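You operate a simulated robot arm through the tools that you are given. There is no shell and no other tool.

You run a simulated robot arm. Do the job below in one go: nothing can be reset, and whatever is moved stays where it is left.

## Task
Strip the stand leg: slacken the green lever, hang the spring up, draw the clip, park the pivot peg.
Fine: the spring on its holder's free pegs, the peg in the free peg stand.

Only the result counts: the job must be done as asked and must still hold three seconds after the hand-in. Knocking over, shifting, dropping, spilling or breaking anything else fails it.

## Robot
A 6-joint arm with a two-finger parallel gripper, fixed in place. Base frame: the origin is on the floor under the middle of its stand, x ahead of it, y to its left, z up; the work surface is at about z = 0.62. Readings come in m, rad, newtons and seconds.
With the tool pointing down near the work surface it reaches from about 0.14 to 0.6 m from the base axis. Its first joint turns from -1.152 to 1.152 rad. Payload 2.7 kg.
The tool frame sits at the grasp point between the pads (the TCP): z along the fingers, y along the line on which they close. The tips reach 0.023 m beyond it. Largest opening 0.094 m; finger width 0.038, thickness 0.01; the body of the gripper, 0.054 by 0.096 m, starts 0.039 m behind the TCP.
Orientation is that of the tool frame in the base frame, as [roll, pitch, yaw] about the fixed x, y, z axes, in that order (R = Rz(yaw) Ry(pitch) Rx(roll)). With the fingers straight down and closing along the base's y, the tool's x points along the base's -x, its y along +y and its z along -z.

## Interface
- The arm moves only by the tool step_arm. Its arguments are lists of equal length, an entry for each row: "jaw": the closure in counts, from 0 (fully open) to 255 (shut); "xyz": the shift along the base's x, y, z in m, a list of three; "rotation": the turn, a rotation vector about the base's x, y, z in rad, a list of three. In form: {"jaw": [jaw, ...], "xyz": [[tx, ty, tz], ...], "rotation": [[ax, ay, az], ...]}. A call has 1 to 20 rows; each row is the pose to reach, as a shift and turn from the pose commanded when the call began. Rows are played at 5 a second. More than 0.05 m and 0.15 rad between two rows, or a gripper value outside its range, and nothing of the call is played. A pose out of reach is approached as far as the arm can. The call stops where the force on the tool passes 90 N (or 10 N more than at its start, if that is more) or the arm is blocked; 0.2 s more then pass. The fingers move at their own pace (about 0.045 m/s each) and stop on an object; they squeeze with about 24 N. The grip force told is the motor's: it shows also when the fingers shut on nothing. Time passes only in rows, and 0.2 s behind the last, so rows that repeat a pose let the fingers close. It gives the time, the measured TCP pose, the force on the tool (base axes), the opening and the grip force at its end, in the units of the frame above (readings bear some noise), with the torque about the TCP (base axes, N m) and any sound that the robot's microphone picked up.
- Cameras (640 x 400 px; columns grow to the right, rows downward): "scene" is fixed at [0.0559, -0.4304, 1.3925]; the picture's right is [0.91, -0.40, 0.00], its down [-0.27, -0.60, -0.76] and it looks along [0.31, 0.69, -0.66] (base axes); focal length 327 px, centre (320, 200). "wrist" rides on the gripper at [0.086, 0.016, -0.075] in the tool frame; the picture's right is [-0.18, 0.98, 0.00], its down [-0.58, -0.11, -0.81] and it looks along [-0.79, -0.15, 0.59] (tool axes); focal length 243 px, centre (320, 200). There is no depth. A picture from a camera that has moved, and an enlarged one, comes with that camera's place and axes in the base frame and with its lens. The place of the scene camera against the robot may be out by one fixed shift of up to 0.012 m in any direction.
- snapshot(camera): a new picture of that camera. It takes no simulated time.
- inspect(camera, box): a new picture of the part [left, top, right, bottom] of that camera's present view, enlarged. It takes no simulated time.
- sign_off(): hands the job in; it is judged then, once.

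Nothing tells you positions but the pictures and the camera data. Unless the task says otherwise, let go and move clear before handing in.

The tools are called after ">>>" as name(argument=value, ...) on one line, values as JSON. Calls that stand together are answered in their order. step_arm: Moves the arm, as the interface text tells. Its arguments: {"type":"object","properties":{"jaw":{"type":"array","items":{"type":"number"}},"xyz":{"type":"array","items":{"type":"array","items":{"type":"number"}}},"rotation":{"type":"array","items":{"type":"array","items":{"type":"number"}}}},"required":["jaw","xyz","rotation"]} The other tools are called the same way: snapshot (camera) takes a picture; inspect (camera, box) takes an enlarged picture of a part of a camera's view; sign_off () hands the job in.

At the start:

```text
clock: 0.0
tool_pos: [0.3664, 0.0389, 0.9767]
orientation: [3.14, 0.0, -3.141]
contact_force: [0.7, 0.0, 0.7]
wrist_torque: [-0.04, 0.0, 0.04]
width: 0.0939
grasp_force: 0.1
```

scene: 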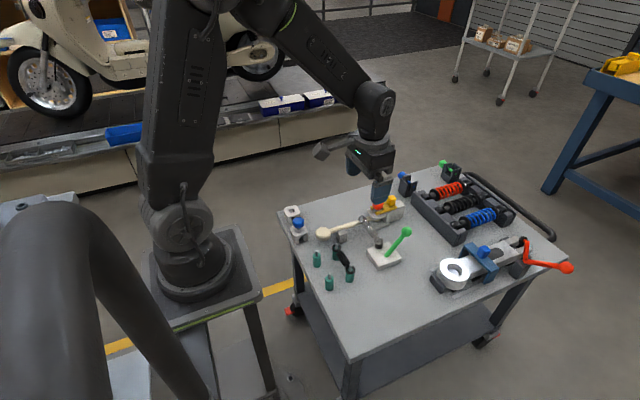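
wrist: 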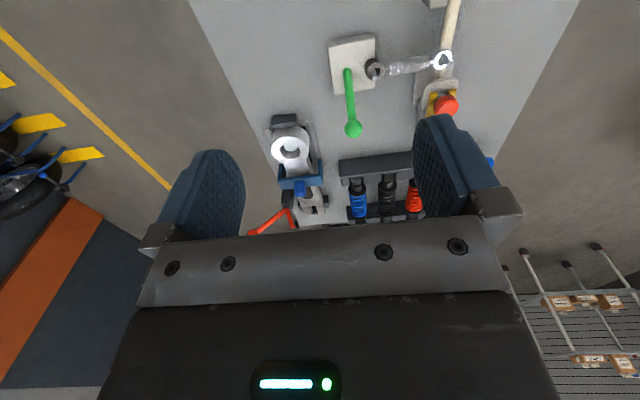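

I see a cart with a green lever block, a stand leg, springs in a rack, and several small items. I'll take enlarged pictures to identify everything before moving.

>>> inspect(camera="scene", box=[270, 160, 430, 300])

>>> inspect(camera="scene", box=[400, 150, 580, 300])

>>> inspect(camera="wrist", box=[240, 0, 520, 240])

```text
2.86 times, centred on (350, 230) of scene
camera zoom: at [0.0559, -0.4304, 1.3925], right [0.91, -0.4, 0.0], down [-0.27, -0.6, -0.76], along [0.31, 0.69, -0.66], focal length 934 px, centre (234, 114)
```

zoom: 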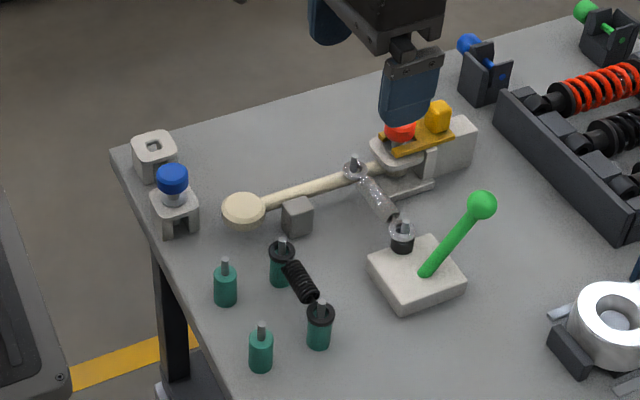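

```text
2.67 times, centred on (490, 225) of scene
camera zoom: at [0.0559, -0.4304, 1.3925], right [0.91, -0.4, 0.0], down [-0.27, -0.6, -0.76], along [0.31, 0.69, -0.66], focal length 872 px, centre (-133, 133)
```

zoom: 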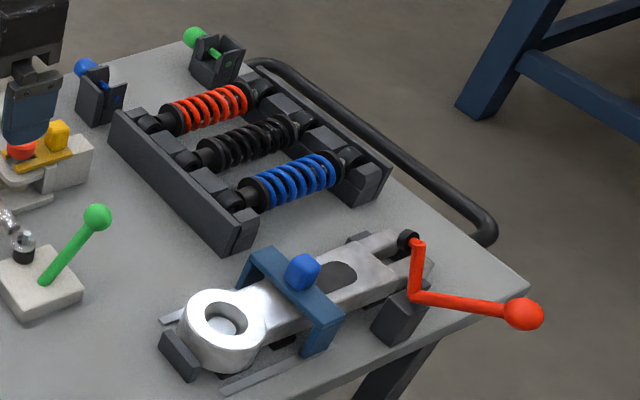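

```text
1.67 times, centred on (380, 120) of wrist
camera zoom: at [0.2799, 0.0565, 1.0524], right [0.18, 0.98, 0.0], down [0.58, -0.11, 0.81], along [0.79, -0.15, -0.59], focal length 404 px, centre (220, 333)
```

zoom: 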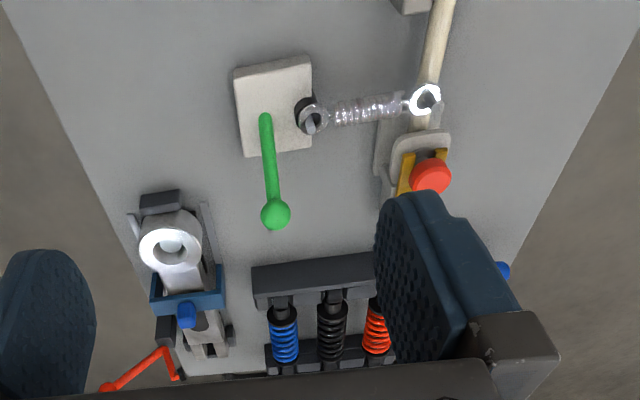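

The leg assembly (cream leg, bracket with red-headed peg, yellow clip, silver spring to the green-lever block) sits around x≈0.47–0.55, y≈0.05–0.2. The teal spring pegs and grey peg stands are nearer the robot. I'll move the wrist camera to look at the assembly from closer.

>>> step_arm(jaw=[0, 0, 0, 0, 0], xyz=[[-0.02, 0.02, -0.03], [-0.04, 0.05, -0.06], [-0.06, 0.08, -0.09], [-0.07, 0.1, -0.12], [-0.07, 0.1, -0.12]], rotation=[[0, 0, 0], [0, 0, 0], [0, 0, 0], [0, 0, 0], [0, 0, 0]])

>>> snapshot(camera="wrist")

>>> snapshot(camera="scene")

```text
clock: 1.2
tool_pos: [0.2958, 0.139, 0.8562]
orientation: [-3.141, 0.001, 3.141]
contact_force: [-0.3, -0.2, 0.3]
wrist_torque: [-0.03, 0.02, 0.0]
width: 0.0938
grasp_force: 0.0
```

```text
taken
camera wrist: at [0.2092, 0.1568, 0.9317], right [0.18, 0.98, 0.0], down [0.58, -0.11, 0.81], along [0.79, -0.15, -0.59], focal length 243 px, centre (320, 200)
```

wrist: 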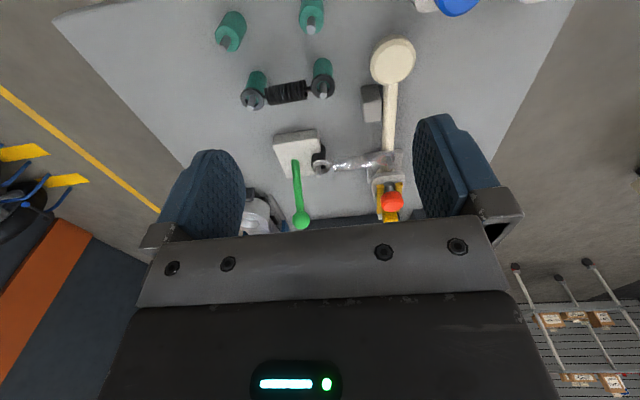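

```text
taken
```

scene: 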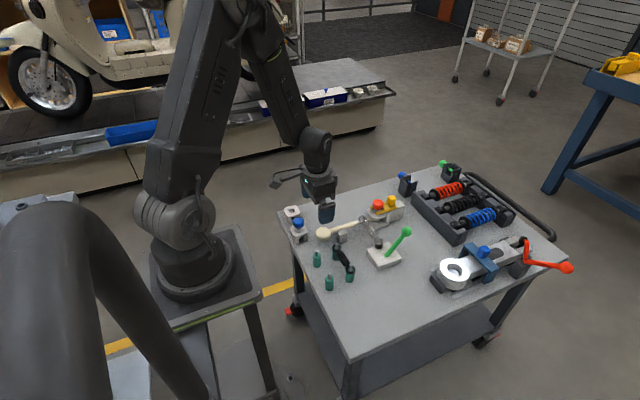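

>>> inspect(camera="wrist", box=[240, 100, 440, 235])

>>> inspect(camera="wrist", box=[200, 0, 480, 130])

>>> inspect(camera="scene", box=[340, 180, 420, 270])

>>> inspect(camera="scene", box=[275, 195, 365, 300])

```text
2.96 times, centred on (340, 168) of wrist
camera zoom: at [0.2092, 0.1568, 0.9317], right [0.18, 0.98, 0.0], down [0.58, -0.11, 0.81], along [0.79, -0.15, -0.59], focal length 719 px, centre (261, 296)
```

zoom: 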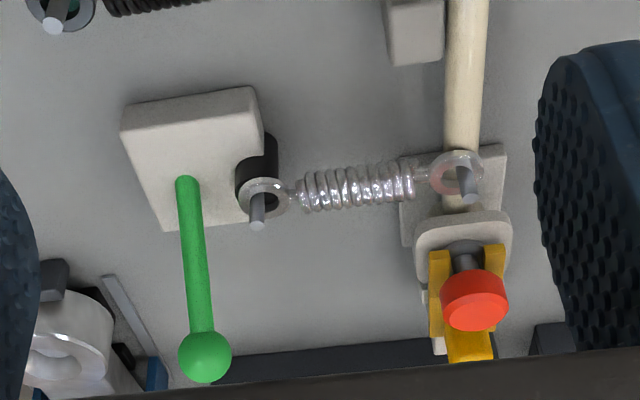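

```text
2.29 times, centred on (340, 65) of wrist
camera zoom: at [0.2092, 0.1568, 0.9317], right [0.18, 0.98, 0.0], down [0.58, -0.11, 0.81], along [0.79, -0.15, -0.59], focal length 555 px, centre (274, 509)
```

zoom: 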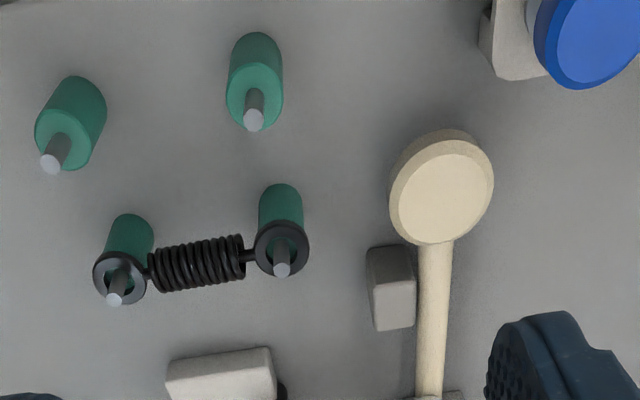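

```text
4.44 times, centred on (380, 225) of scene
camera zoom: at [0.056, -0.4304, 1.3925], right [0.91, -0.4, 0.0], down [-0.27, -0.6, -0.76], along [0.31, 0.69, -0.66], focal length 1454 px, centre (53, 89)
```

zoom: 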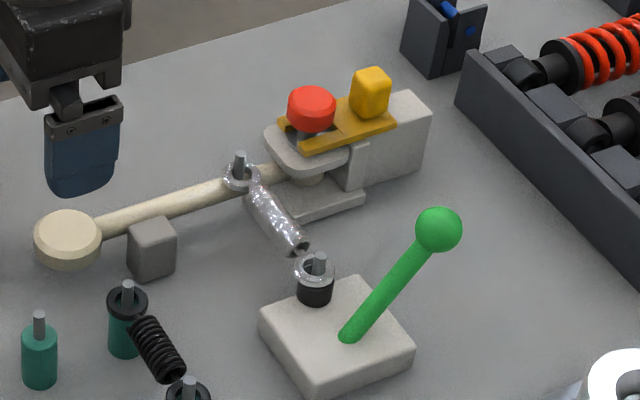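

```text
3.81 times, centred on (320, 248) of scene
camera zoom: at [0.056, -0.4304, 1.3925], right [0.91, -0.4, 0.0], down [-0.27, -0.6, -0.76], along [0.31, 0.69, -0.66], focal length 1246 px, centre (320, 19)
```

zoom: 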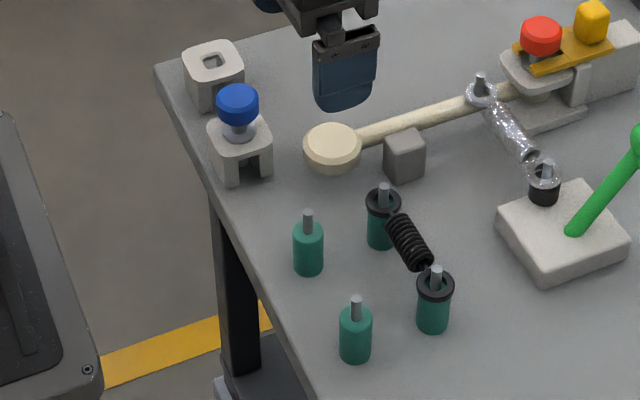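

The green lever stands on a white block at roughly (0.476, 0.065), leaning toward +x with its ball near (0.546, 0.061, 0.72). I'll go closer to see its hinge and which way it swings.

>>> step_arm(jaw=[0, 0, 0, 0, 0], xyz=[[0.01, -0.04, -0.01], [0.02, -0.08, -0.03], [0.03, -0.11, -0.05], [0.03, -0.12, -0.06], [0.03, -0.12, -0.06]], rotation=[[0, 0, 0], [0, 0, 0], [0, 0, 0], [0, 0, 0], [0, 0, 0]])

>>> snapshot(camera="wrist")

>>> inspect(camera="wrist", box=[240, 80, 480, 230])

>>> inspect(camera="scene", box=[360, 215, 420, 275])

```text
clock: 2.4
tool_pos: [0.3259, 0.0195, 0.7961]
orientation: [3.141, 0.0, -3.141]
contact_force: [-0.4, 1.0, -0.7]
wrist_torque: [0.0, 0.01, 0.0]
width: 0.094
grasp_force: 0.2
```

```text
taken
camera wrist: at [0.2402, 0.0365, 0.8717], right [0.18, 0.98, 0.0], down [0.58, -0.11, 0.81], along [0.79, -0.15, -0.59], focal length 243 px, centre (320, 200)
```

wrist: 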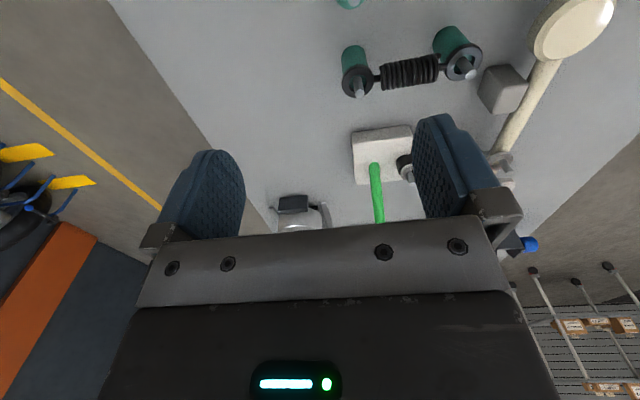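

```text
2.67 times, centred on (360, 155) of wrist
camera zoom: at [0.2402, 0.0365, 0.8717], right [0.18, 0.98, 0.0], down [0.58, -0.11, 0.81], along [0.79, -0.15, -0.59], focal length 647 px, centre (213, 320)
```

zoom: 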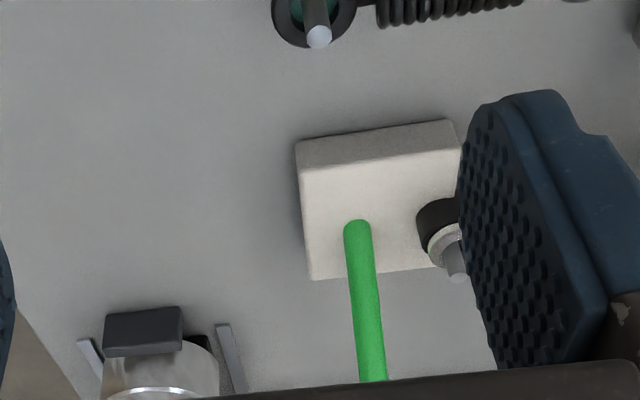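

```text
6.67 times, centred on (390, 245) of scene
camera zoom: at [0.0559, -0.4305, 1.3925], right [0.91, -0.4, 0.0], down [-0.27, -0.6, -0.76], along [0.31, 0.69, -0.66], focal length 2180 px, centre (-147, -100)
```

zoom: 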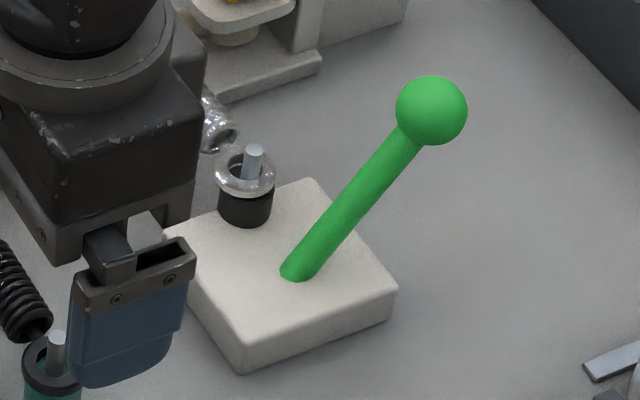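

The lever base is at about (0.482, 0.064, 0.645) and the ball centre near (0.536, 0.065, 0.725), roughly 30 mm across. I'll move above the ball, then check before descending.

>>> step_arm(jaw=[0, 0, 0, 0, 0, 0, 0], xyz=[[0.03, 0.008, 0.01], [0.07, 0.016, 0.015], [0.11, 0.025, 0.015], [0.15, 0.034, 0.015], [0.19, 0.042, 0.015], [0.209, 0.046, 0.01], [0.209, 0.046, 0.01]], rotation=[[0, 0, 0], [0, 0, 0], [0, 0, 0], [0, 0, 0], [0, 0, 0], [0, 0, 0], [0, 0, 0]])

>>> inspect(camera="scene", box=[330, 160, 450, 280])

>>> snapshot(camera="wrist")

```text
clock: 4.0
tool_pos: [0.5347, 0.0645, 0.8068]
orientation: [-3.141, 0.001, -3.141]
contact_force: [0.4, 0.1, -0.7]
wrist_torque: [0.02, -0.01, -0.02]
width: 0.094
grasp_force: 0.1
```

```text
3.33 times, centred on (390, 220) of scene
camera zoom: at [0.056, -0.4304, 1.3925], right [0.91, -0.4, 0.0], down [-0.27, -0.6, -0.76], along [0.31, 0.69, -0.66], focal length 1090 px, centre (87, 133)
```

zoom: 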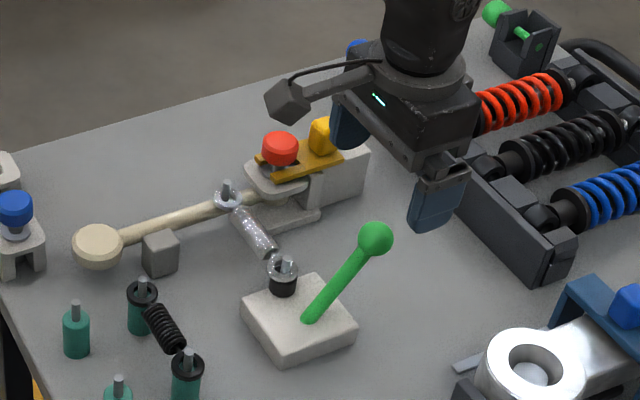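

```text
taken
camera wrist: at [0.4492, 0.0821, 0.8828], right [0.18, 0.98, 0.0], down [0.58, -0.11, 0.81], along [0.79, -0.15, -0.59], focal length 243 px, centre (320, 200)
```

wrist: 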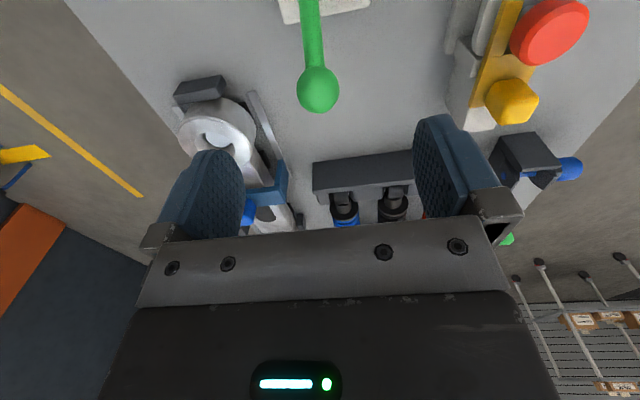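

The ball is confirmed directly below the open fingers. Descending and gripping it.

>>> step_arm(jaw=[0, 0, 0, 0, 255, 255, 255, 255, 255], xyz=[[0, 0, -0.03], [0, 0, -0.055], [0.001, 0, -0.08], [0.001, 0, -0.08], [0.001, 0, -0.08], [0.001, 0, -0.08], [0.001, 0, -0.08], [0.001, 0, -0.08], [0.001, 0, -0.08]], rotation=[[0, 0, 0], [0, 0, 0], [0, 0, 0], [0, 0, 0], [0, 0, 0], [0, 0, 0], [0, 0, 0], [0, 0, 0], [0, 0, 0]])

>>> inspect(camera="scene", box=[340, 180, 440, 280])

```text
clock: 6.0
tool_pos: [0.536, 0.0629, 0.7271]
orientation: [3.14, 0.001, -3.141]
contact_force: [0.1, -15.0, 0.1]
wrist_torque: [-0.08, -0.15, -0.06]
width: 0.0295
grasp_force: 44.8
```

```text
4.00 times, centred on (390, 230) of scene
camera zoom: at [0.0559, -0.4308, 1.3924], right [0.91, -0.4, 0.0], down [-0.27, -0.6, -0.76], along [0.31, 0.69, -0.65], focal length 1308 px, centre (40, 80)
```

zoom: 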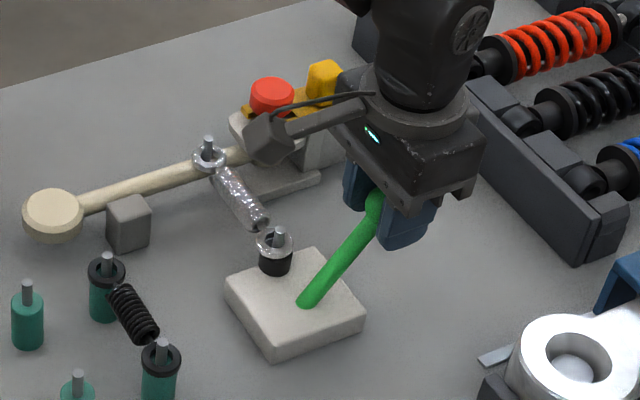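

The ball is gripped (29.5 mm wide), and it resists sideways pull. I'll nudge it along a small arc toward −x to feel whether the lever swings about a y-axis hinge.

>>> step_arm(jaw=[255, 255, 255], xyz=[[-0.003, -0.0015, 0.002], [-0.007, -0.0015, 0.004], [-0.007, -0.0015, 0.004]], rotation=[[0, 0, 0], [0, 0, 0], [0, 0, 0]])

```text
clock: 6.8
tool_pos: [0.53, 0.0631, 0.7308]
orientation: [-3.141, 0.001, -3.14]
contact_force: [14.6, -12.9, -14.3]
wrist_torque: [-0.05, -1.18, 0.02]
width: 0.0298
grasp_force: 45.3
```

>>> inspect(camera="scene", box=[340, 180, 440, 280])

>>> inspect(camera="wrist", box=[220, 0, 460, 240])

```text
4.00 times, centred on (390, 230) of scene
camera zoom: at [0.0564, -0.4307, 1.3924], right [0.91, -0.4, 0.0], down [-0.27, -0.6, -0.76], along [0.31, 0.69, -0.66], focal length 1308 px, centre (40, 80)
```

zoom: 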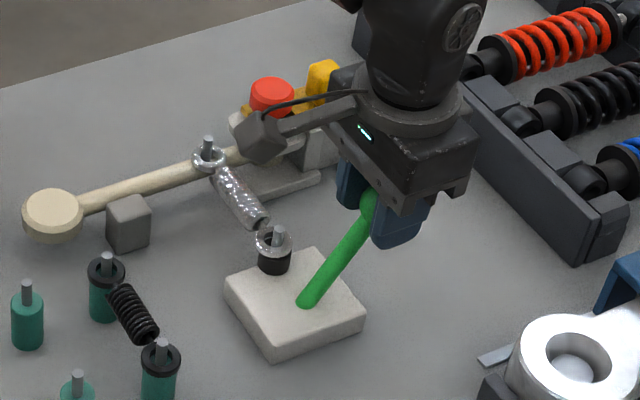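

```text
1.67 times, centred on (340, 120) of wrist
camera zoom: at [0.4438, 0.0802, 0.8065], right [0.18, 0.98, 0.0], down [0.58, -0.11, 0.81], along [0.79, -0.15, -0.59], focal length 404 px, centre (287, 333)
```

zoom: 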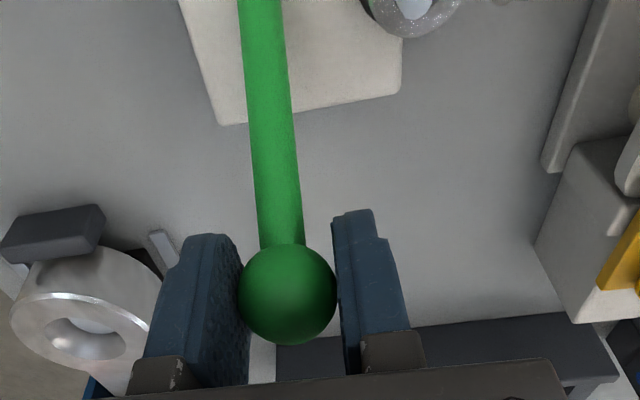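

The lever did tilt with the nudge against modest resistance, so it hinges about y. I'll continue along the arc toward −x in small moves.

>>> step_arm(jaw=[255, 255, 255, 255], xyz=[[-0.005, -0.001, 0.002], [-0.01, -0.002, 0.004], [-0.016, -0.002, 0.006], [-0.016, -0.002, 0.006]], rotation=[[0, 0, 0], [0, 0, 0], [0, 0, 0], [0, 0, 0]])

>>> inspect(camera="scene", box=[340, 180, 440, 280])

```text
clock: 7.8
tool_pos: [0.5161, 0.0624, 0.7391]
orientation: [3.139, 0.006, -3.14]
contact_force: [14.5, 1.4, 2.9]
wrist_torque: [0.03, -1.15, 0.02]
width: 0.0297
grasp_force: 45.2
```

```text
4.00 times, centred on (390, 230) of scene
camera zoom: at [0.0562, -0.4304, 1.3925], right [0.91, -0.4, 0.0], down [-0.27, -0.6, -0.76], along [0.31, 0.69, -0.66], focal length 1308 px, centre (40, 80)
```

zoom: 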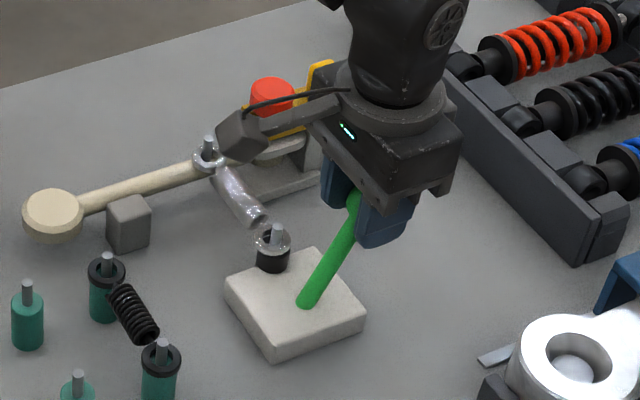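

>>> step_arm(jaw=[255, 255, 255, 255], xyz=[[-0.01, 0, 0.005], [-0.02, 0, 0.008], [-0.03, 0, 0.01], [-0.03, 0, 0.01]], rotation=[[0, 0, 0], [0, 0, 0], [0, 0, 0], [0, 0, 0]])

>>> inspect(camera="scene", box=[340, 180, 440, 280])

```text
clock: 8.8
tool_pos: [0.484, 0.0634, 0.7471]
orientation: [3.14, 0.006, -3.141]
contact_force: [11.0, 16.7, -3.6]
wrist_torque: [0.1, -1.28, 0.09]
width: 0.0292
grasp_force: 44.8
```

```text
4.00 times, centred on (390, 230) of scene
camera zoom: at [0.0562, -0.4301, 1.3926], right [0.91, -0.4, 0.0], down [-0.27, -0.6, -0.76], along [0.31, 0.69, -0.66], focal length 1308 px, centre (40, 80)
```

zoom: 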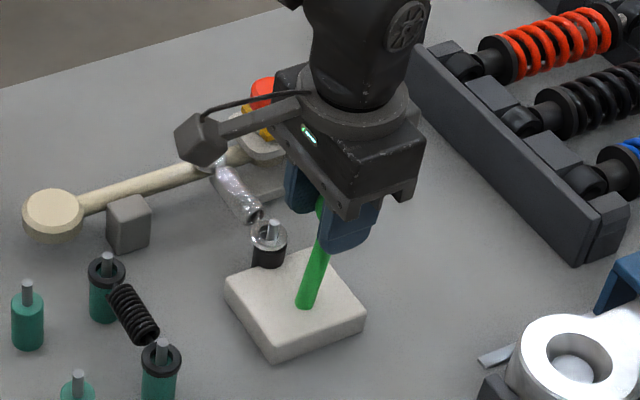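

The pin is moving toward the leg as the lever comes upright, so this is the slackening direction. Continuing past vertical, with a small y correction.

>>> step_arm(jaw=[255, 255, 255, 255], xyz=[[-0.01, 0.002, 0.0], [-0.02, 0.0025, -0.001], [-0.03, 0.003, -0.004], [-0.03, 0.003, -0.004]], rotation=[[0, 0, 0], [0, 0, 0], [0, 0, 0], [0, 0, 0]])

>>> inspect(camera="scene", box=[340, 180, 440, 280])

```text
clock: 9.8
tool_pos: [0.4544, 0.0633, 0.7437]
orientation: [3.141, 0.001, 3.139]
contact_force: [5.1, -23.0, 26.2]
wrist_torque: [-0.18, -1.13, -0.29]
width: 0.0297
grasp_force: 45.6
```

```text
4.00 times, centred on (390, 230) of scene
camera zoom: at [0.0556, -0.431, 1.3924], right [0.91, -0.4, 0.0], down [-0.27, -0.6, -0.76], along [0.31, 0.69, -0.65], focal length 1308 px, centre (40, 80)
```

zoom: 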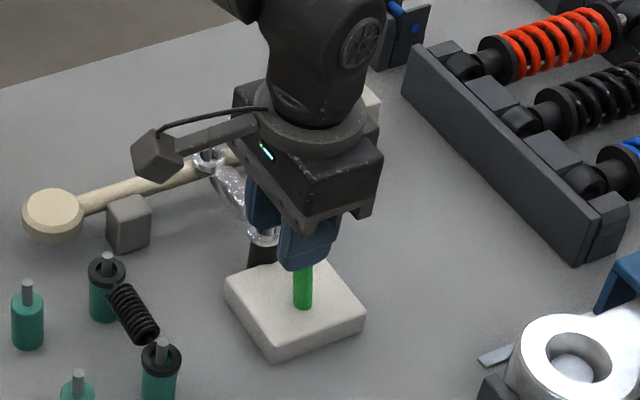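

>>> step_arm(jaw=[255, 255, 255, 255], xyz=[[-0.01, -0.0012, 0.001], [-0.02, -0.0012, -0.002], [-0.028, -0.0012, -0.006], [-0.028, -0.0012, -0.006]], rotation=[[0, 0, 0], [0, 0, 0], [0, 0, 0], [0, 0, 0]])

>>> inspect(camera="scene", box=[340, 180, 440, 280])

>>> inspect(camera="wrist", box=[220, 0, 460, 240])

```text
clock: 10.8
tool_pos: [0.4261, 0.0631, 0.7372]
orientation: [-3.141, 0.0, -3.141]
contact_force: [13.1, -17.1, -1.5]
wrist_torque: [-0.06, -1.32, -0.3]
width: 0.0294
grasp_force: 45.2
```

```text
4.00 times, centred on (390, 230) of scene
camera zoom: at [0.0562, -0.4308, 1.3924], right [0.91, -0.4, 0.0], down [-0.27, -0.6, -0.76], along [0.31, 0.69, -0.65], focal length 1308 px, centre (40, 80)
```

zoom: 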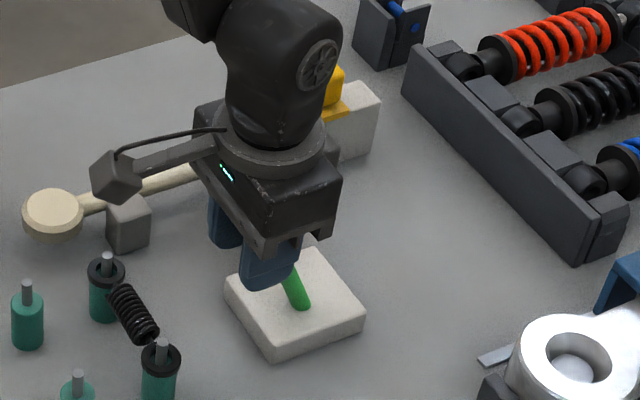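

```text
1.67 times, centred on (340, 120) of wrist
camera zoom: at [0.339, 0.0803, 0.8126], right [0.18, 0.98, 0.0], down [0.58, -0.11, 0.81], along [0.79, -0.15, -0.59], focal length 404 px, centre (287, 333)
```

zoom: 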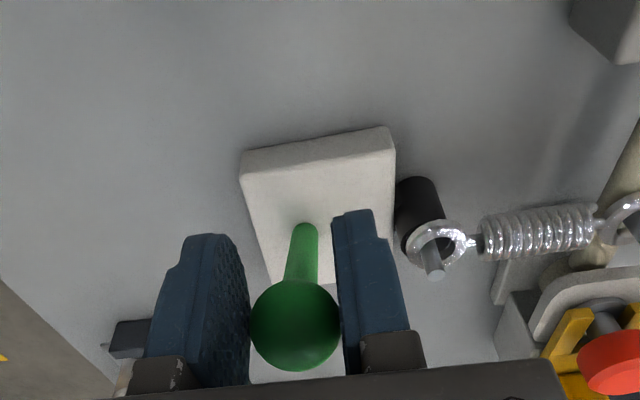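

The pin has slid well toward the leg and the spring is compacting. Continuing toward the end of travel.

>>> step_arm(jaw=[255, 255, 255, 255], xyz=[[-0.007, -0.001, -0.003], [-0.013, -0.001, -0.006], [-0.018, -0.001, -0.01], [-0.018, -0.001, -0.01]], rotation=[[0, 0, 0], [0, 0, 0], [0, 0, 0], [0, 0, 0]])

>>> inspect(camera="wrist", box=[220, 0, 460, 240])

```text
clock: 11.8
tool_pos: [0.4068, 0.0614, 0.7268]
orientation: [3.141, 0.001, -3.139]
contact_force: [0.1, -0.2, 12.7]
wrist_torque: [0.01, -1.41, -0.03]
width: 0.0294
grasp_force: 44.8
```

```text
1.67 times, centred on (340, 120) of wrist
camera zoom: at [0.3205, 0.0801, 0.8029], right [0.18, 0.98, 0.0], down [0.58, -0.11, 0.81], along [0.79, -0.15, -0.59], focal length 404 px, centre (287, 333)
```

zoom: 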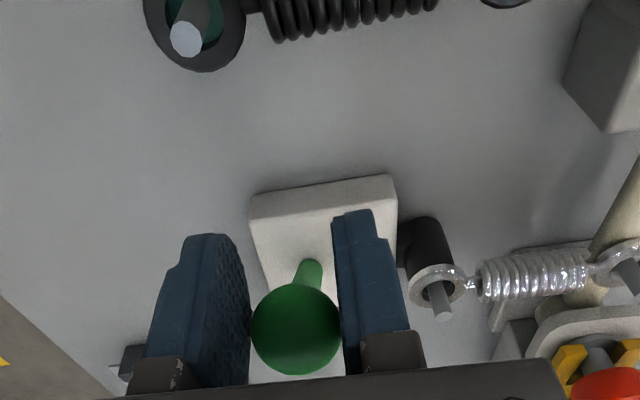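

>>> step_arm(jaw=[255, 255, 255, 255], xyz=[[-0.005, -0.0005, -0.003], [-0.009, -0.0005, -0.007], [-0.013, -0.0005, -0.011], [-0.013, -0.0005, -0.011]], rotation=[[0, 0, 0], [0, 0, 0], [0, 0, 0], [0, 0, 0]])

>>> inspect(camera="wrist", box=[220, 0, 460, 240])

>>> inspect(camera="scene", box=[310, 190, 410, 290])

```text
clock: 12.8
tool_pos: [0.3907, 0.0608, 0.7141]
orientation: [-3.14, -0.01, 3.141]
contact_force: [-9.2, -2.2, -0.1]
wrist_torque: [0.05, -0.08, -0.03]
width: 0.0
grasp_force: 42.6
```

```text
1.67 times, centred on (340, 120) of wrist
camera zoom: at [0.3045, 0.0787, 0.7906], right [0.18, 0.98, 0.0], down [0.59, -0.11, 0.8], along [0.79, -0.15, -0.6], focal length 404 px, centre (287, 333)
```

zoom: 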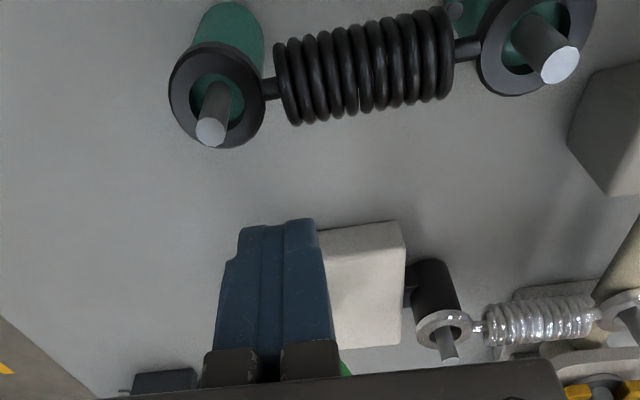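

```text
4.00 times, centred on (360, 240) of scene
camera zoom: at [0.0557, -0.4305, 1.3925], right [0.91, -0.4, 0.0], down [-0.27, -0.6, -0.76], along [0.31, 0.69, -0.66], focal length 1308 px, centre (160, 40)
```

zoom: 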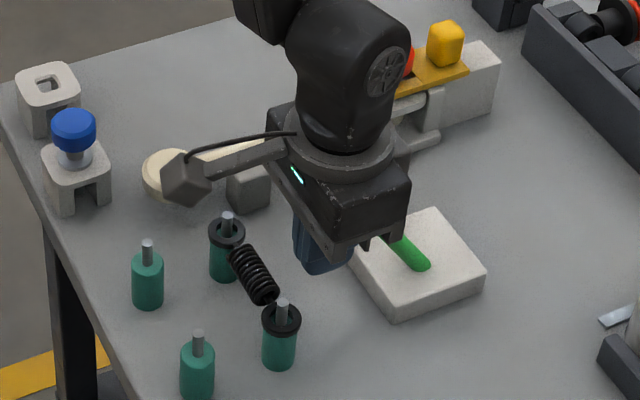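

The grip slipped off the ball, probably because the lever met its stop. I'll rise clear and look at the lever.

>>> step_arm(jaw=[255, 255, 200, 100, 0, 0], xyz=[[-0.003, 0, 0.01], [-0.005, 0, 0.04], [-0.03, 0.0, 0.08], [-0.07, 0.0, 0.11], [-0.1, 0.0, 0.13], [-0.1, 0.0, 0.13]], rotation=[[0, 0, 0], [0, 0, 0], [0, 0, 0], [0, 0, 0], [0, 0, 0], [0, 0, 0]])

>>> snapshot(camera="wrist")

>>> inspect(camera="wrist", box=[280, 60, 500, 200])

>>> inspect(camera="scene", box=[340, 180, 430, 280])

```text
clock: 14.2
tool_pos: [0.2938, 0.0621, 0.8459]
orientation: [3.141, 0.001, 3.141]
contact_force: [0.0, -0.1, -0.2]
wrist_torque: [-0.02, 0.0, 0.02]
width: 0.0845
grasp_force: 0.1
```

```text
taken
camera wrist: at [0.2072, 0.0791, 0.9218], right [0.18, 0.98, 0.0], down [0.58, -0.11, 0.81], along [0.79, -0.15, -0.59], focal length 243 px, centre (320, 200)
```

wrist: 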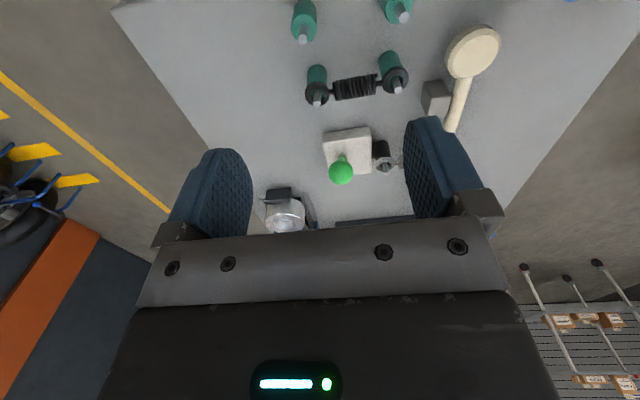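

```text
2.86 times, centred on (390, 130) of wrist
camera zoom: at [0.2072, 0.0791, 0.9218], right [0.18, 0.98, 0.0], down [0.58, -0.11, 0.81], along [0.79, -0.15, -0.59], focal length 693 px, centre (120, 400)
```

zoom: 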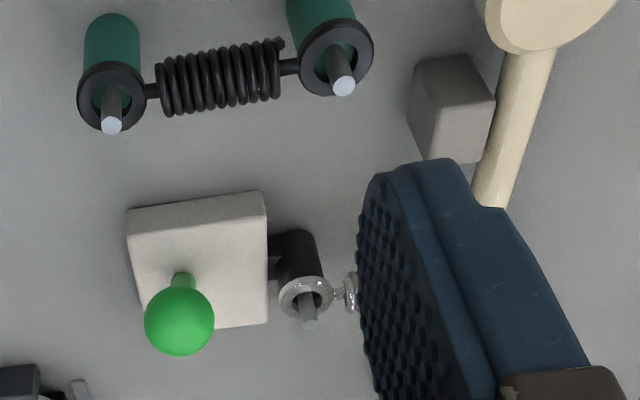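

```text
4.00 times, centred on (385, 230) of scene
camera zoom: at [0.0559, -0.4304, 1.3925], right [0.91, -0.4, 0.0], down [-0.27, -0.6, -0.76], along [0.31, 0.69, -0.66], focal length 1308 px, centre (60, 80)
```

zoom: 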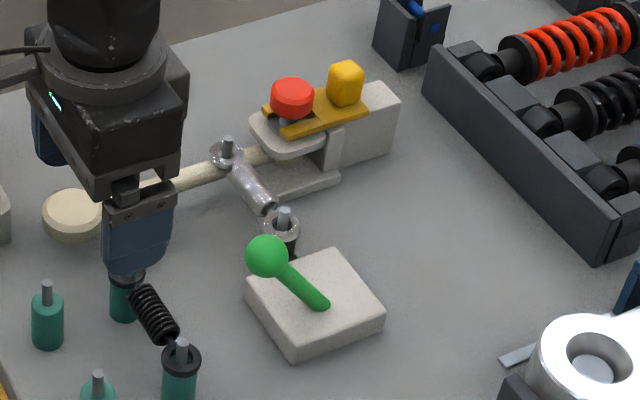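

The lever now leans fully the other way (ball at about (0.422, 0.064, 0.723), mirror of its start), so the spring is slack. Next I'll view the spring, its pins, and the clip/peg closely.

>>> step_arm(jaw=[0, 0, 0, 0, 0], xyz=[[0.0, 0.04, 0.0], [0.0, 0.08, 0.0], [0.0, 0.12, -0.01], [0.005, 0.14, -0.015], [0.005, 0.14, -0.015]], rotation=[[0, 0, 0], [0, 0, 0], [0, 0, 0], [0, 0, 0], [0, 0, 0]])

>>> inspect(camera="wrist", box=[240, 110, 400, 220])

>>> snapshot(camera="wrist")

>>> inspect(camera="scene", box=[350, 190, 410, 250])

```text
clock: 15.4
tool_pos: [0.2982, 0.202, 0.8303]
orientation: [-3.14, 0.001, -3.142]
contact_force: [-0.4, 0.8, -0.3]
wrist_torque: [0.01, -0.01, 0.01]
width: 0.094
grasp_force: 0.1
```

```text
3.64 times, centred on (320, 165) of wrist
camera zoom: at [0.2127, 0.2195, 0.9063], right [0.18, 0.98, 0.0], down [0.58, -0.11, 0.81], along [0.79, -0.15, -0.59], focal length 882 px, centre (320, 327)
```

zoom: 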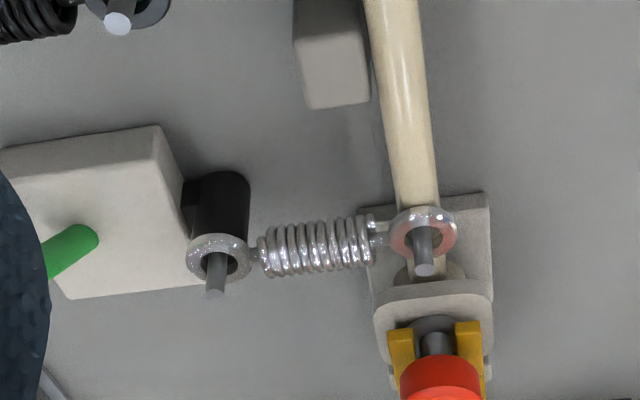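

```text
taken
camera wrist: at [0.2127, 0.2195, 0.9063], right [0.18, 0.98, 0.0], down [0.58, -0.11, 0.81], along [0.79, -0.15, -0.59], focal length 243 px, centre (320, 200)
```

wrist: 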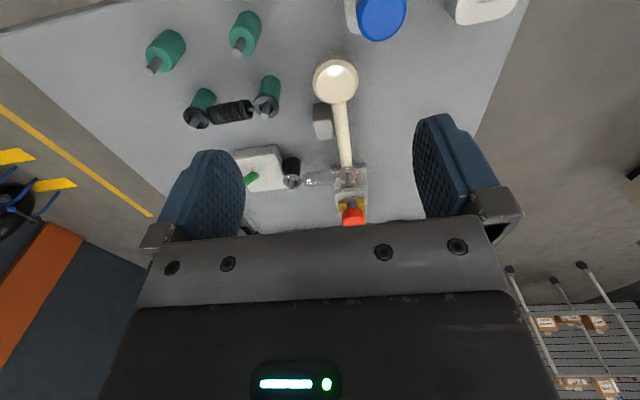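

```text
6.67 times, centred on (380, 220) of scene
camera zoom: at [0.056, -0.4304, 1.3925], right [0.91, -0.4, 0.0], down [-0.27, -0.6, -0.76], along [0.31, 0.69, -0.66], focal length 2180 px, centre (-80, 67)
```

zoom: 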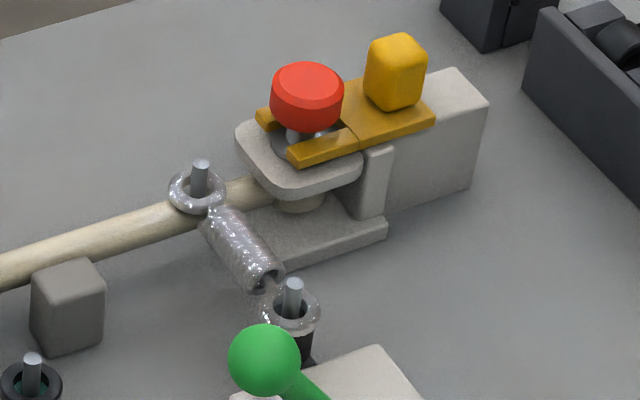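

Ring centres read as about (0.479, 0.1265, 0.667) and (0.480, 0.212, 0.666), pins topping out near z 0.685. Before picking the spring, I'll look at the peg stands and the free teal pegs up close.

>>> step_arm(jaw=[0, 0, 0, 0, 0], xyz=[[-0.03, 0.02, 0.0], [-0.06, 0.04, 0.0], [-0.09, 0.06, -0.005], [-0.1, 0.07, -0.01], [-0.1, 0.07, -0.01]], rotation=[[0, 0, 0], [0, 0, 0], [0, 0, 0], [0, 0, 0], [0, 0, 0]])

>>> snapshot(camera="wrist")

>>> inspect(camera="wrist", box=[280, 60, 460, 180])

>>> inspect(camera="scene", box=[275, 195, 335, 255])

```text
clock: 16.6
tool_pos: [0.1999, 0.2723, 0.8203]
orientation: [-3.141, -0.001, 3.142]
contact_force: [0.0, -0.5, 0.4]
wrist_torque: [0.0, -0.01, 0.02]
width: 0.0939
grasp_force: 0.1
```

```text
taken
camera wrist: at [0.1125, 0.2896, 0.8963], right [0.18, 0.98, 0.0], down [0.58, -0.11, 0.81], along [0.79, -0.15, -0.59], focal length 243 px, centre (320, 200)
```

wrist: 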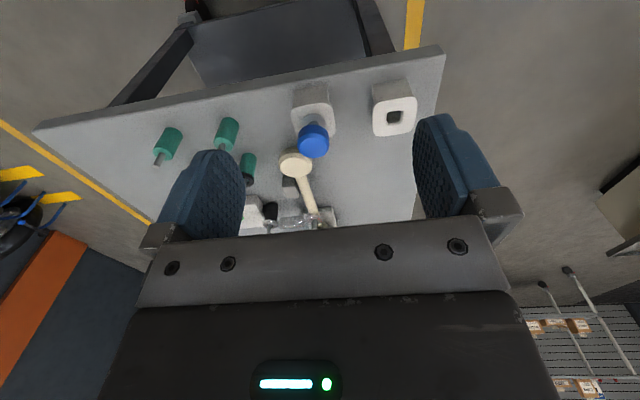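

```text
3.33 times, centred on (370, 120) of wrist
camera zoom: at [0.1125, 0.2896, 0.8963], right [0.18, 0.98, 0.0], down [0.58, -0.11, 0.81], along [0.79, -0.15, -0.59], focal length 809 px, centre (153, 467)
```

zoom: 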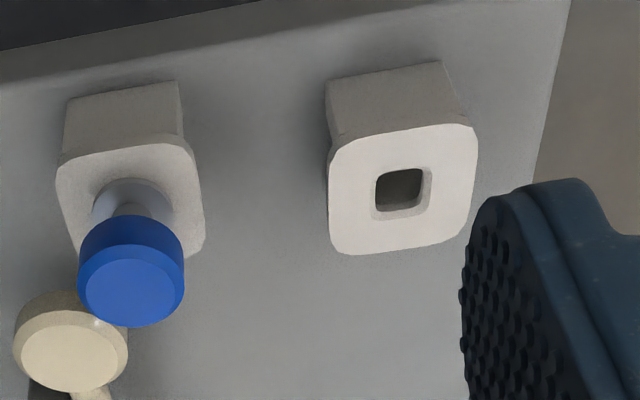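

```text
6.67 times, centred on (305, 225) of scene
camera zoom: at [0.0559, -0.4304, 1.3925], right [0.91, -0.4, 0.0], down [-0.27, -0.6, -0.76], along [0.31, 0.69, -0.66], focal length 2180 px, centre (420, 33)
```

zoom: 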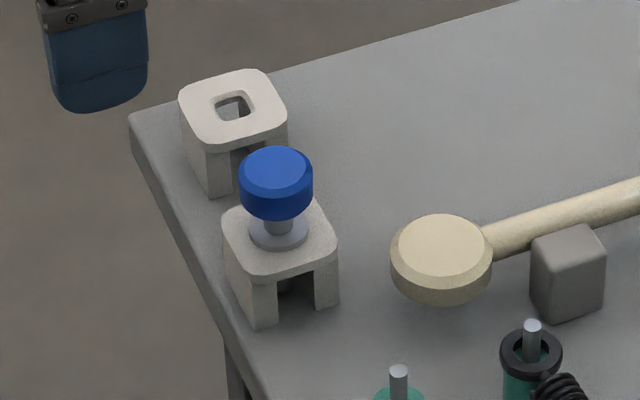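

The free stand's hole centre is about (0.292, 0.343, 0.656). Now viewing the free teal pegs from close by.

>>> step_arm(jaw=[0, 0, 0, 0, 0, 0], xyz=[[0.0, -0.045, 0.0], [0.0, -0.09, 0.0], [0.0, -0.135, -0.005], [0.0, -0.17, -0.01], [0.0, -0.18, -0.01], [0.0, -0.18, -0.01]], rotation=[[0, 0, 0], [0, 0, 0], [0, 0, 0], [0, 0, 0], [0, 0, 0], [0, 0, 0]])

>>> snapshot(camera="wrist")

>>> inspect(camera="wrist", box=[250, 80, 430, 200])

>>> inspect(camera="scene", box=[300, 230, 370, 300])

```text
clock: 18.0
tool_pos: [0.1984, 0.0913, 0.8109]
orientation: [-3.141, 0.0, 3.141]
contact_force: [0.1, -0.3, 0.0]
wrist_torque: [0.02, 0.0, 0.0]
width: 0.0938
grasp_force: 0.0
```

```text
taken
camera wrist: at [0.1121, 0.1092, 0.886], right [0.18, 0.98, 0.0], down [0.58, -0.11, 0.81], along [0.79, -0.15, -0.59], focal length 243 px, centre (320, 200)
```

wrist: 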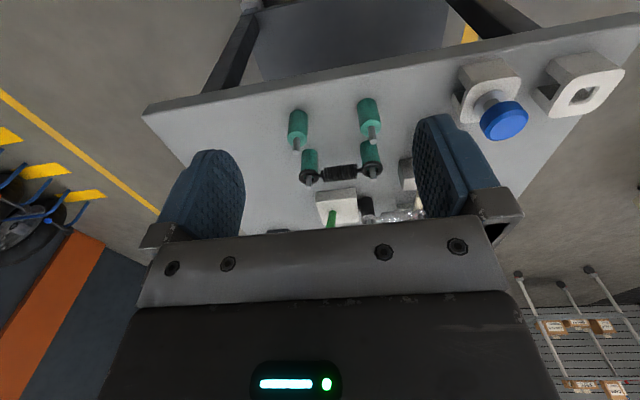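

```text
3.33 times, centred on (340, 140) of wrist
camera zoom: at [0.1121, 0.1092, 0.886], right [0.18, 0.98, 0.0], down [0.58, -0.11, 0.81], along [0.79, -0.15, -0.59], focal length 809 px, centre (253, 400)
```

zoom: 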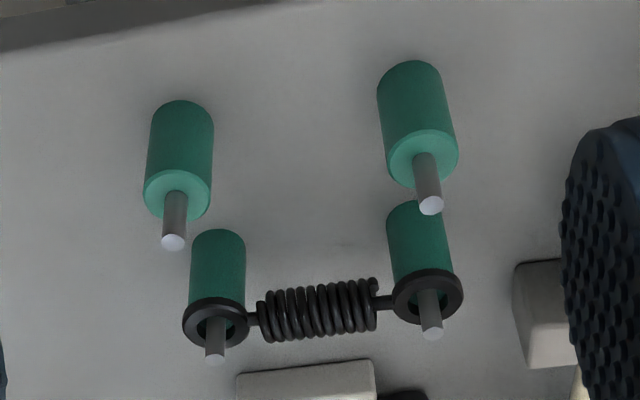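

```text
5.71 times, centred on (335, 265) of scene
camera zoom: at [0.0559, -0.4305, 1.3925], right [0.91, -0.4, 0.0], down [-0.27, -0.6, -0.76], along [0.31, 0.69, -0.66], focal length 1869 px, centre (234, -171)
```

zoom: 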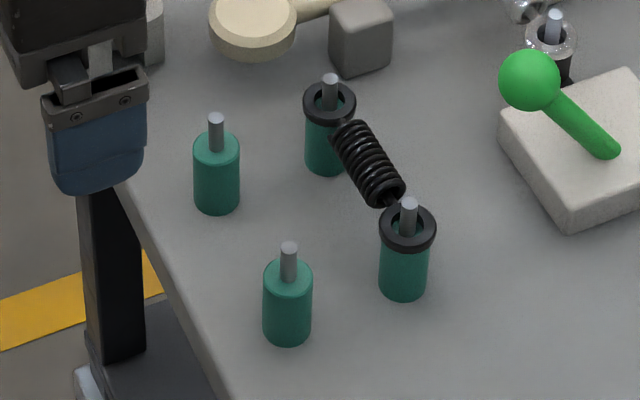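

Free pegs are at about (0.290, 0.049) and (0.290, 0.1335), spacing matching the slack spring; both run along y. I'll yaw the gripper −90° so it closes along x and move above the spring body.

>>> step_arm(jaw=[40, 80, 110, 119, 119, 119, 119, 119, 119, 119, 119, 119, 119, 119], xyz=[[0.02, 0.005, 0.01], [0.045, 0.011, 0.01], [0.07, 0.017, 0.01], [0.095, 0.023, 0.01], [0.12, 0.03, 0.01], [0.145, 0.036, 0.01], [0.17, 0.043, 0.005], [0.195, 0.05, 0], [0.22, 0.056, 0], [0.245, 0.062, 0], [0.265, 0.067, -0.005], [0.2803, 0.0713, -0.0107], [0.2803, 0.0713, -0.0107], [0.2803, 0.0713, -0.0107]], rotation=[[0, 0, -0.131], [0, 0, -0.262], [0, 0, -0.393], [0, 0, -0.524], [0, 0, -0.654], [0, 0, -0.785], [0, 0, -0.916], [0, 0, -1.047], [0, 0, -1.178], [0, 0, -1.309], [0, 0, -1.44], [0, 0, -1.5708], [0, 0, -1.5708], [0, 0, -1.5708]])

>>> snapshot(camera="wrist")

>>> snapshot(camera="scene")

>>> inspect(camera="wrist", box=[200, 40, 440, 200])

```text
clock: 21.0
tool_pos: [0.4803, 0.1632, 0.8002]
orientation: [-3.141, 0.001, 1.57]
contact_force: [-0.2, 0.0, -0.6]
wrist_torque: [-0.01, -0.02, -0.01]
width: 0.0503
grasp_force: 0.1
```

```text
taken
camera wrist: at [0.4959, 0.2507, 0.8757], right [0.98, -0.18, 0.0], down [-0.11, -0.58, 0.81], along [-0.15, -0.79, -0.59], focal length 243 px, centre (320, 200)
```

wrist: 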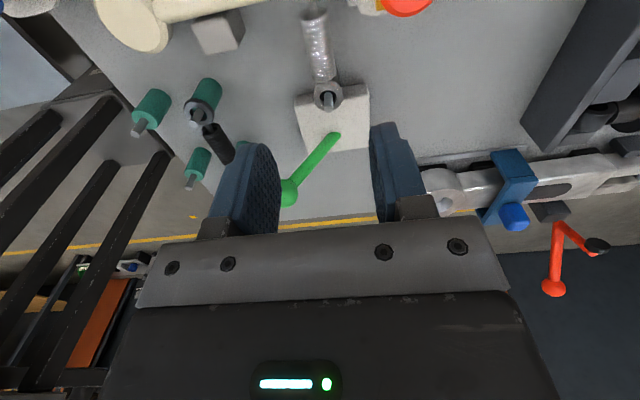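

```text
taken
```

scene: 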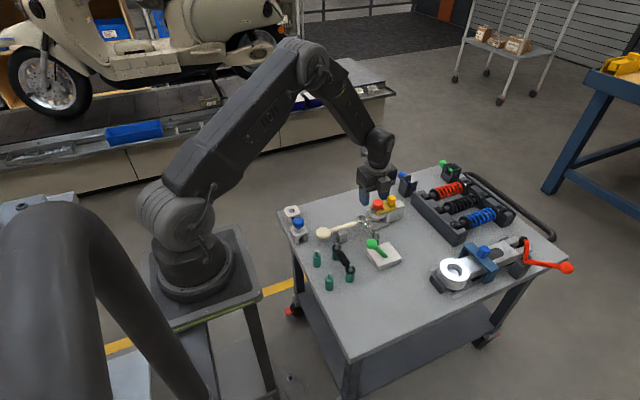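

```text
2.50 times, centred on (320, 120) of wrist
camera zoom: at [0.4959, 0.2507, 0.8757], right [0.98, -0.18, 0.0], down [-0.11, -0.58, 0.81], along [-0.15, -0.79, -0.59], focal length 606 px, centre (320, 400)
```

zoom: 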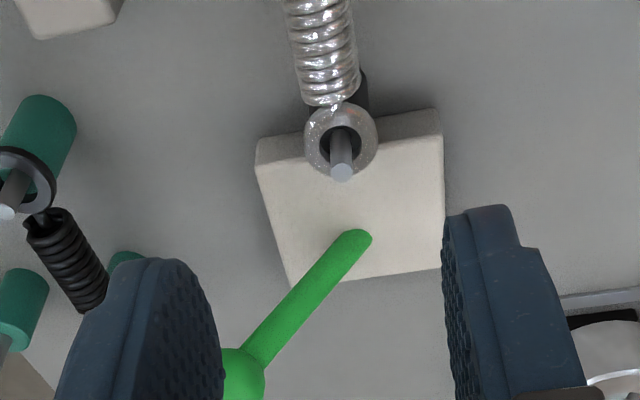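

Everything lines up: ring 1 reads (0.480, 0.128) from this view. Descending over the coil body and closing.

>>> step_arm(jaw=[119, 119, 119, 119, 119], xyz=[[0.0, 0, -0.035], [0.0, 0, -0.07], [0.0, 0, -0.1], [0, 0, -0.122], [0, 0, -0.122]], rotation=[[0, 0, 0], [0, 0, 0], [0, 0, 0], [0, 0, 0], [0, 0, 0]])

>>> inspect(camera="wrist", box=[200, 40, 440, 220])

>>> inspect(camera="scene", box=[340, 180, 420, 260])

```text
clock: 22.2
tool_pos: [0.4794, 0.1631, 0.6765]
orientation: [3.141, 0.001, 1.57]
contact_force: [-0.3, 0.0, 0.2]
wrist_torque: [-0.02, -0.02, 0.01]
width: 0.0501
grasp_force: 0.1
```

```text
2.22 times, centred on (320, 130) of wrist
camera zoom: at [0.4953, 0.2507, 0.7531], right [0.98, -0.18, 0.0], down [-0.11, -0.58, 0.81], along [-0.15, -0.79, -0.59], focal length 539 px, centre (320, 356)
```

zoom: 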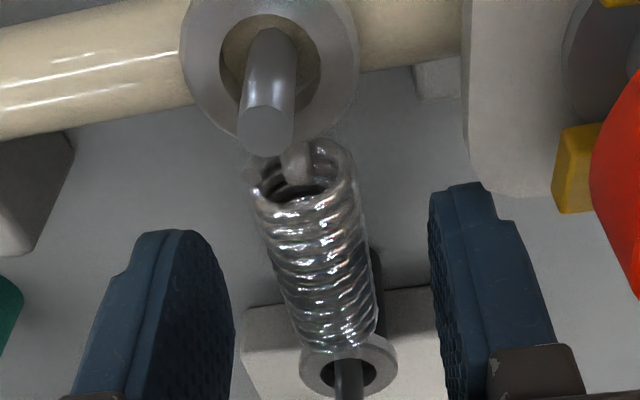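

```text
5.00 times, centred on (380, 220) of scene
camera zoom: at [0.0559, -0.4304, 1.3925], right [0.91, -0.4, 0.0], down [-0.27, -0.6, -0.76], along [0.31, 0.69, -0.66], focal length 1635 px, centre (20, 100)
```

zoom: 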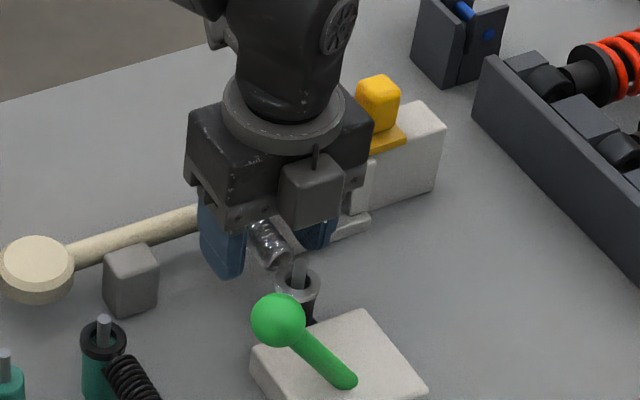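

The coil is between the fingers and well centred. Closing on it.

>>> step_arm(jaw=[255, 255, 255, 255, 255], xyz=[[0, 0, 0], [0, 0, 0], [0, 0, 0], [0, 0, 0], [0, 0, 0]], rotation=[[0, 0, 0], [0, 0, 0], [0, 0, 0], [0, 0, 0], [0, 0, 0]])

>>> inspect(camera="wrist", box=[200, 40, 440, 220])

```text
clock: 23.4
tool_pos: [0.4786, 0.164, 0.6764]
orientation: [-3.14, -0.001, 1.57]
contact_force: [-0.5, -0.6, 0.5]
wrist_torque: [0.03, -0.03, 0.0]
width: 0.0204
grasp_force: 23.5
```

```text
2.22 times, centred on (320, 130) of wrist
camera zoom: at [0.4953, 0.2506, 0.7533], right [0.98, -0.18, 0.0], down [-0.11, -0.58, 0.81], along [-0.15, -0.79, -0.59], focal length 539 px, centre (320, 356)
```

zoom: 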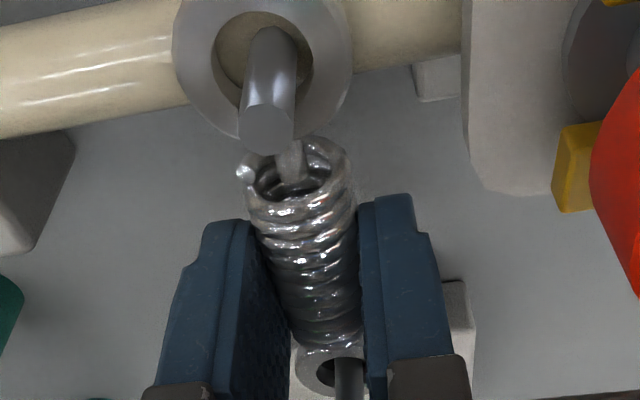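

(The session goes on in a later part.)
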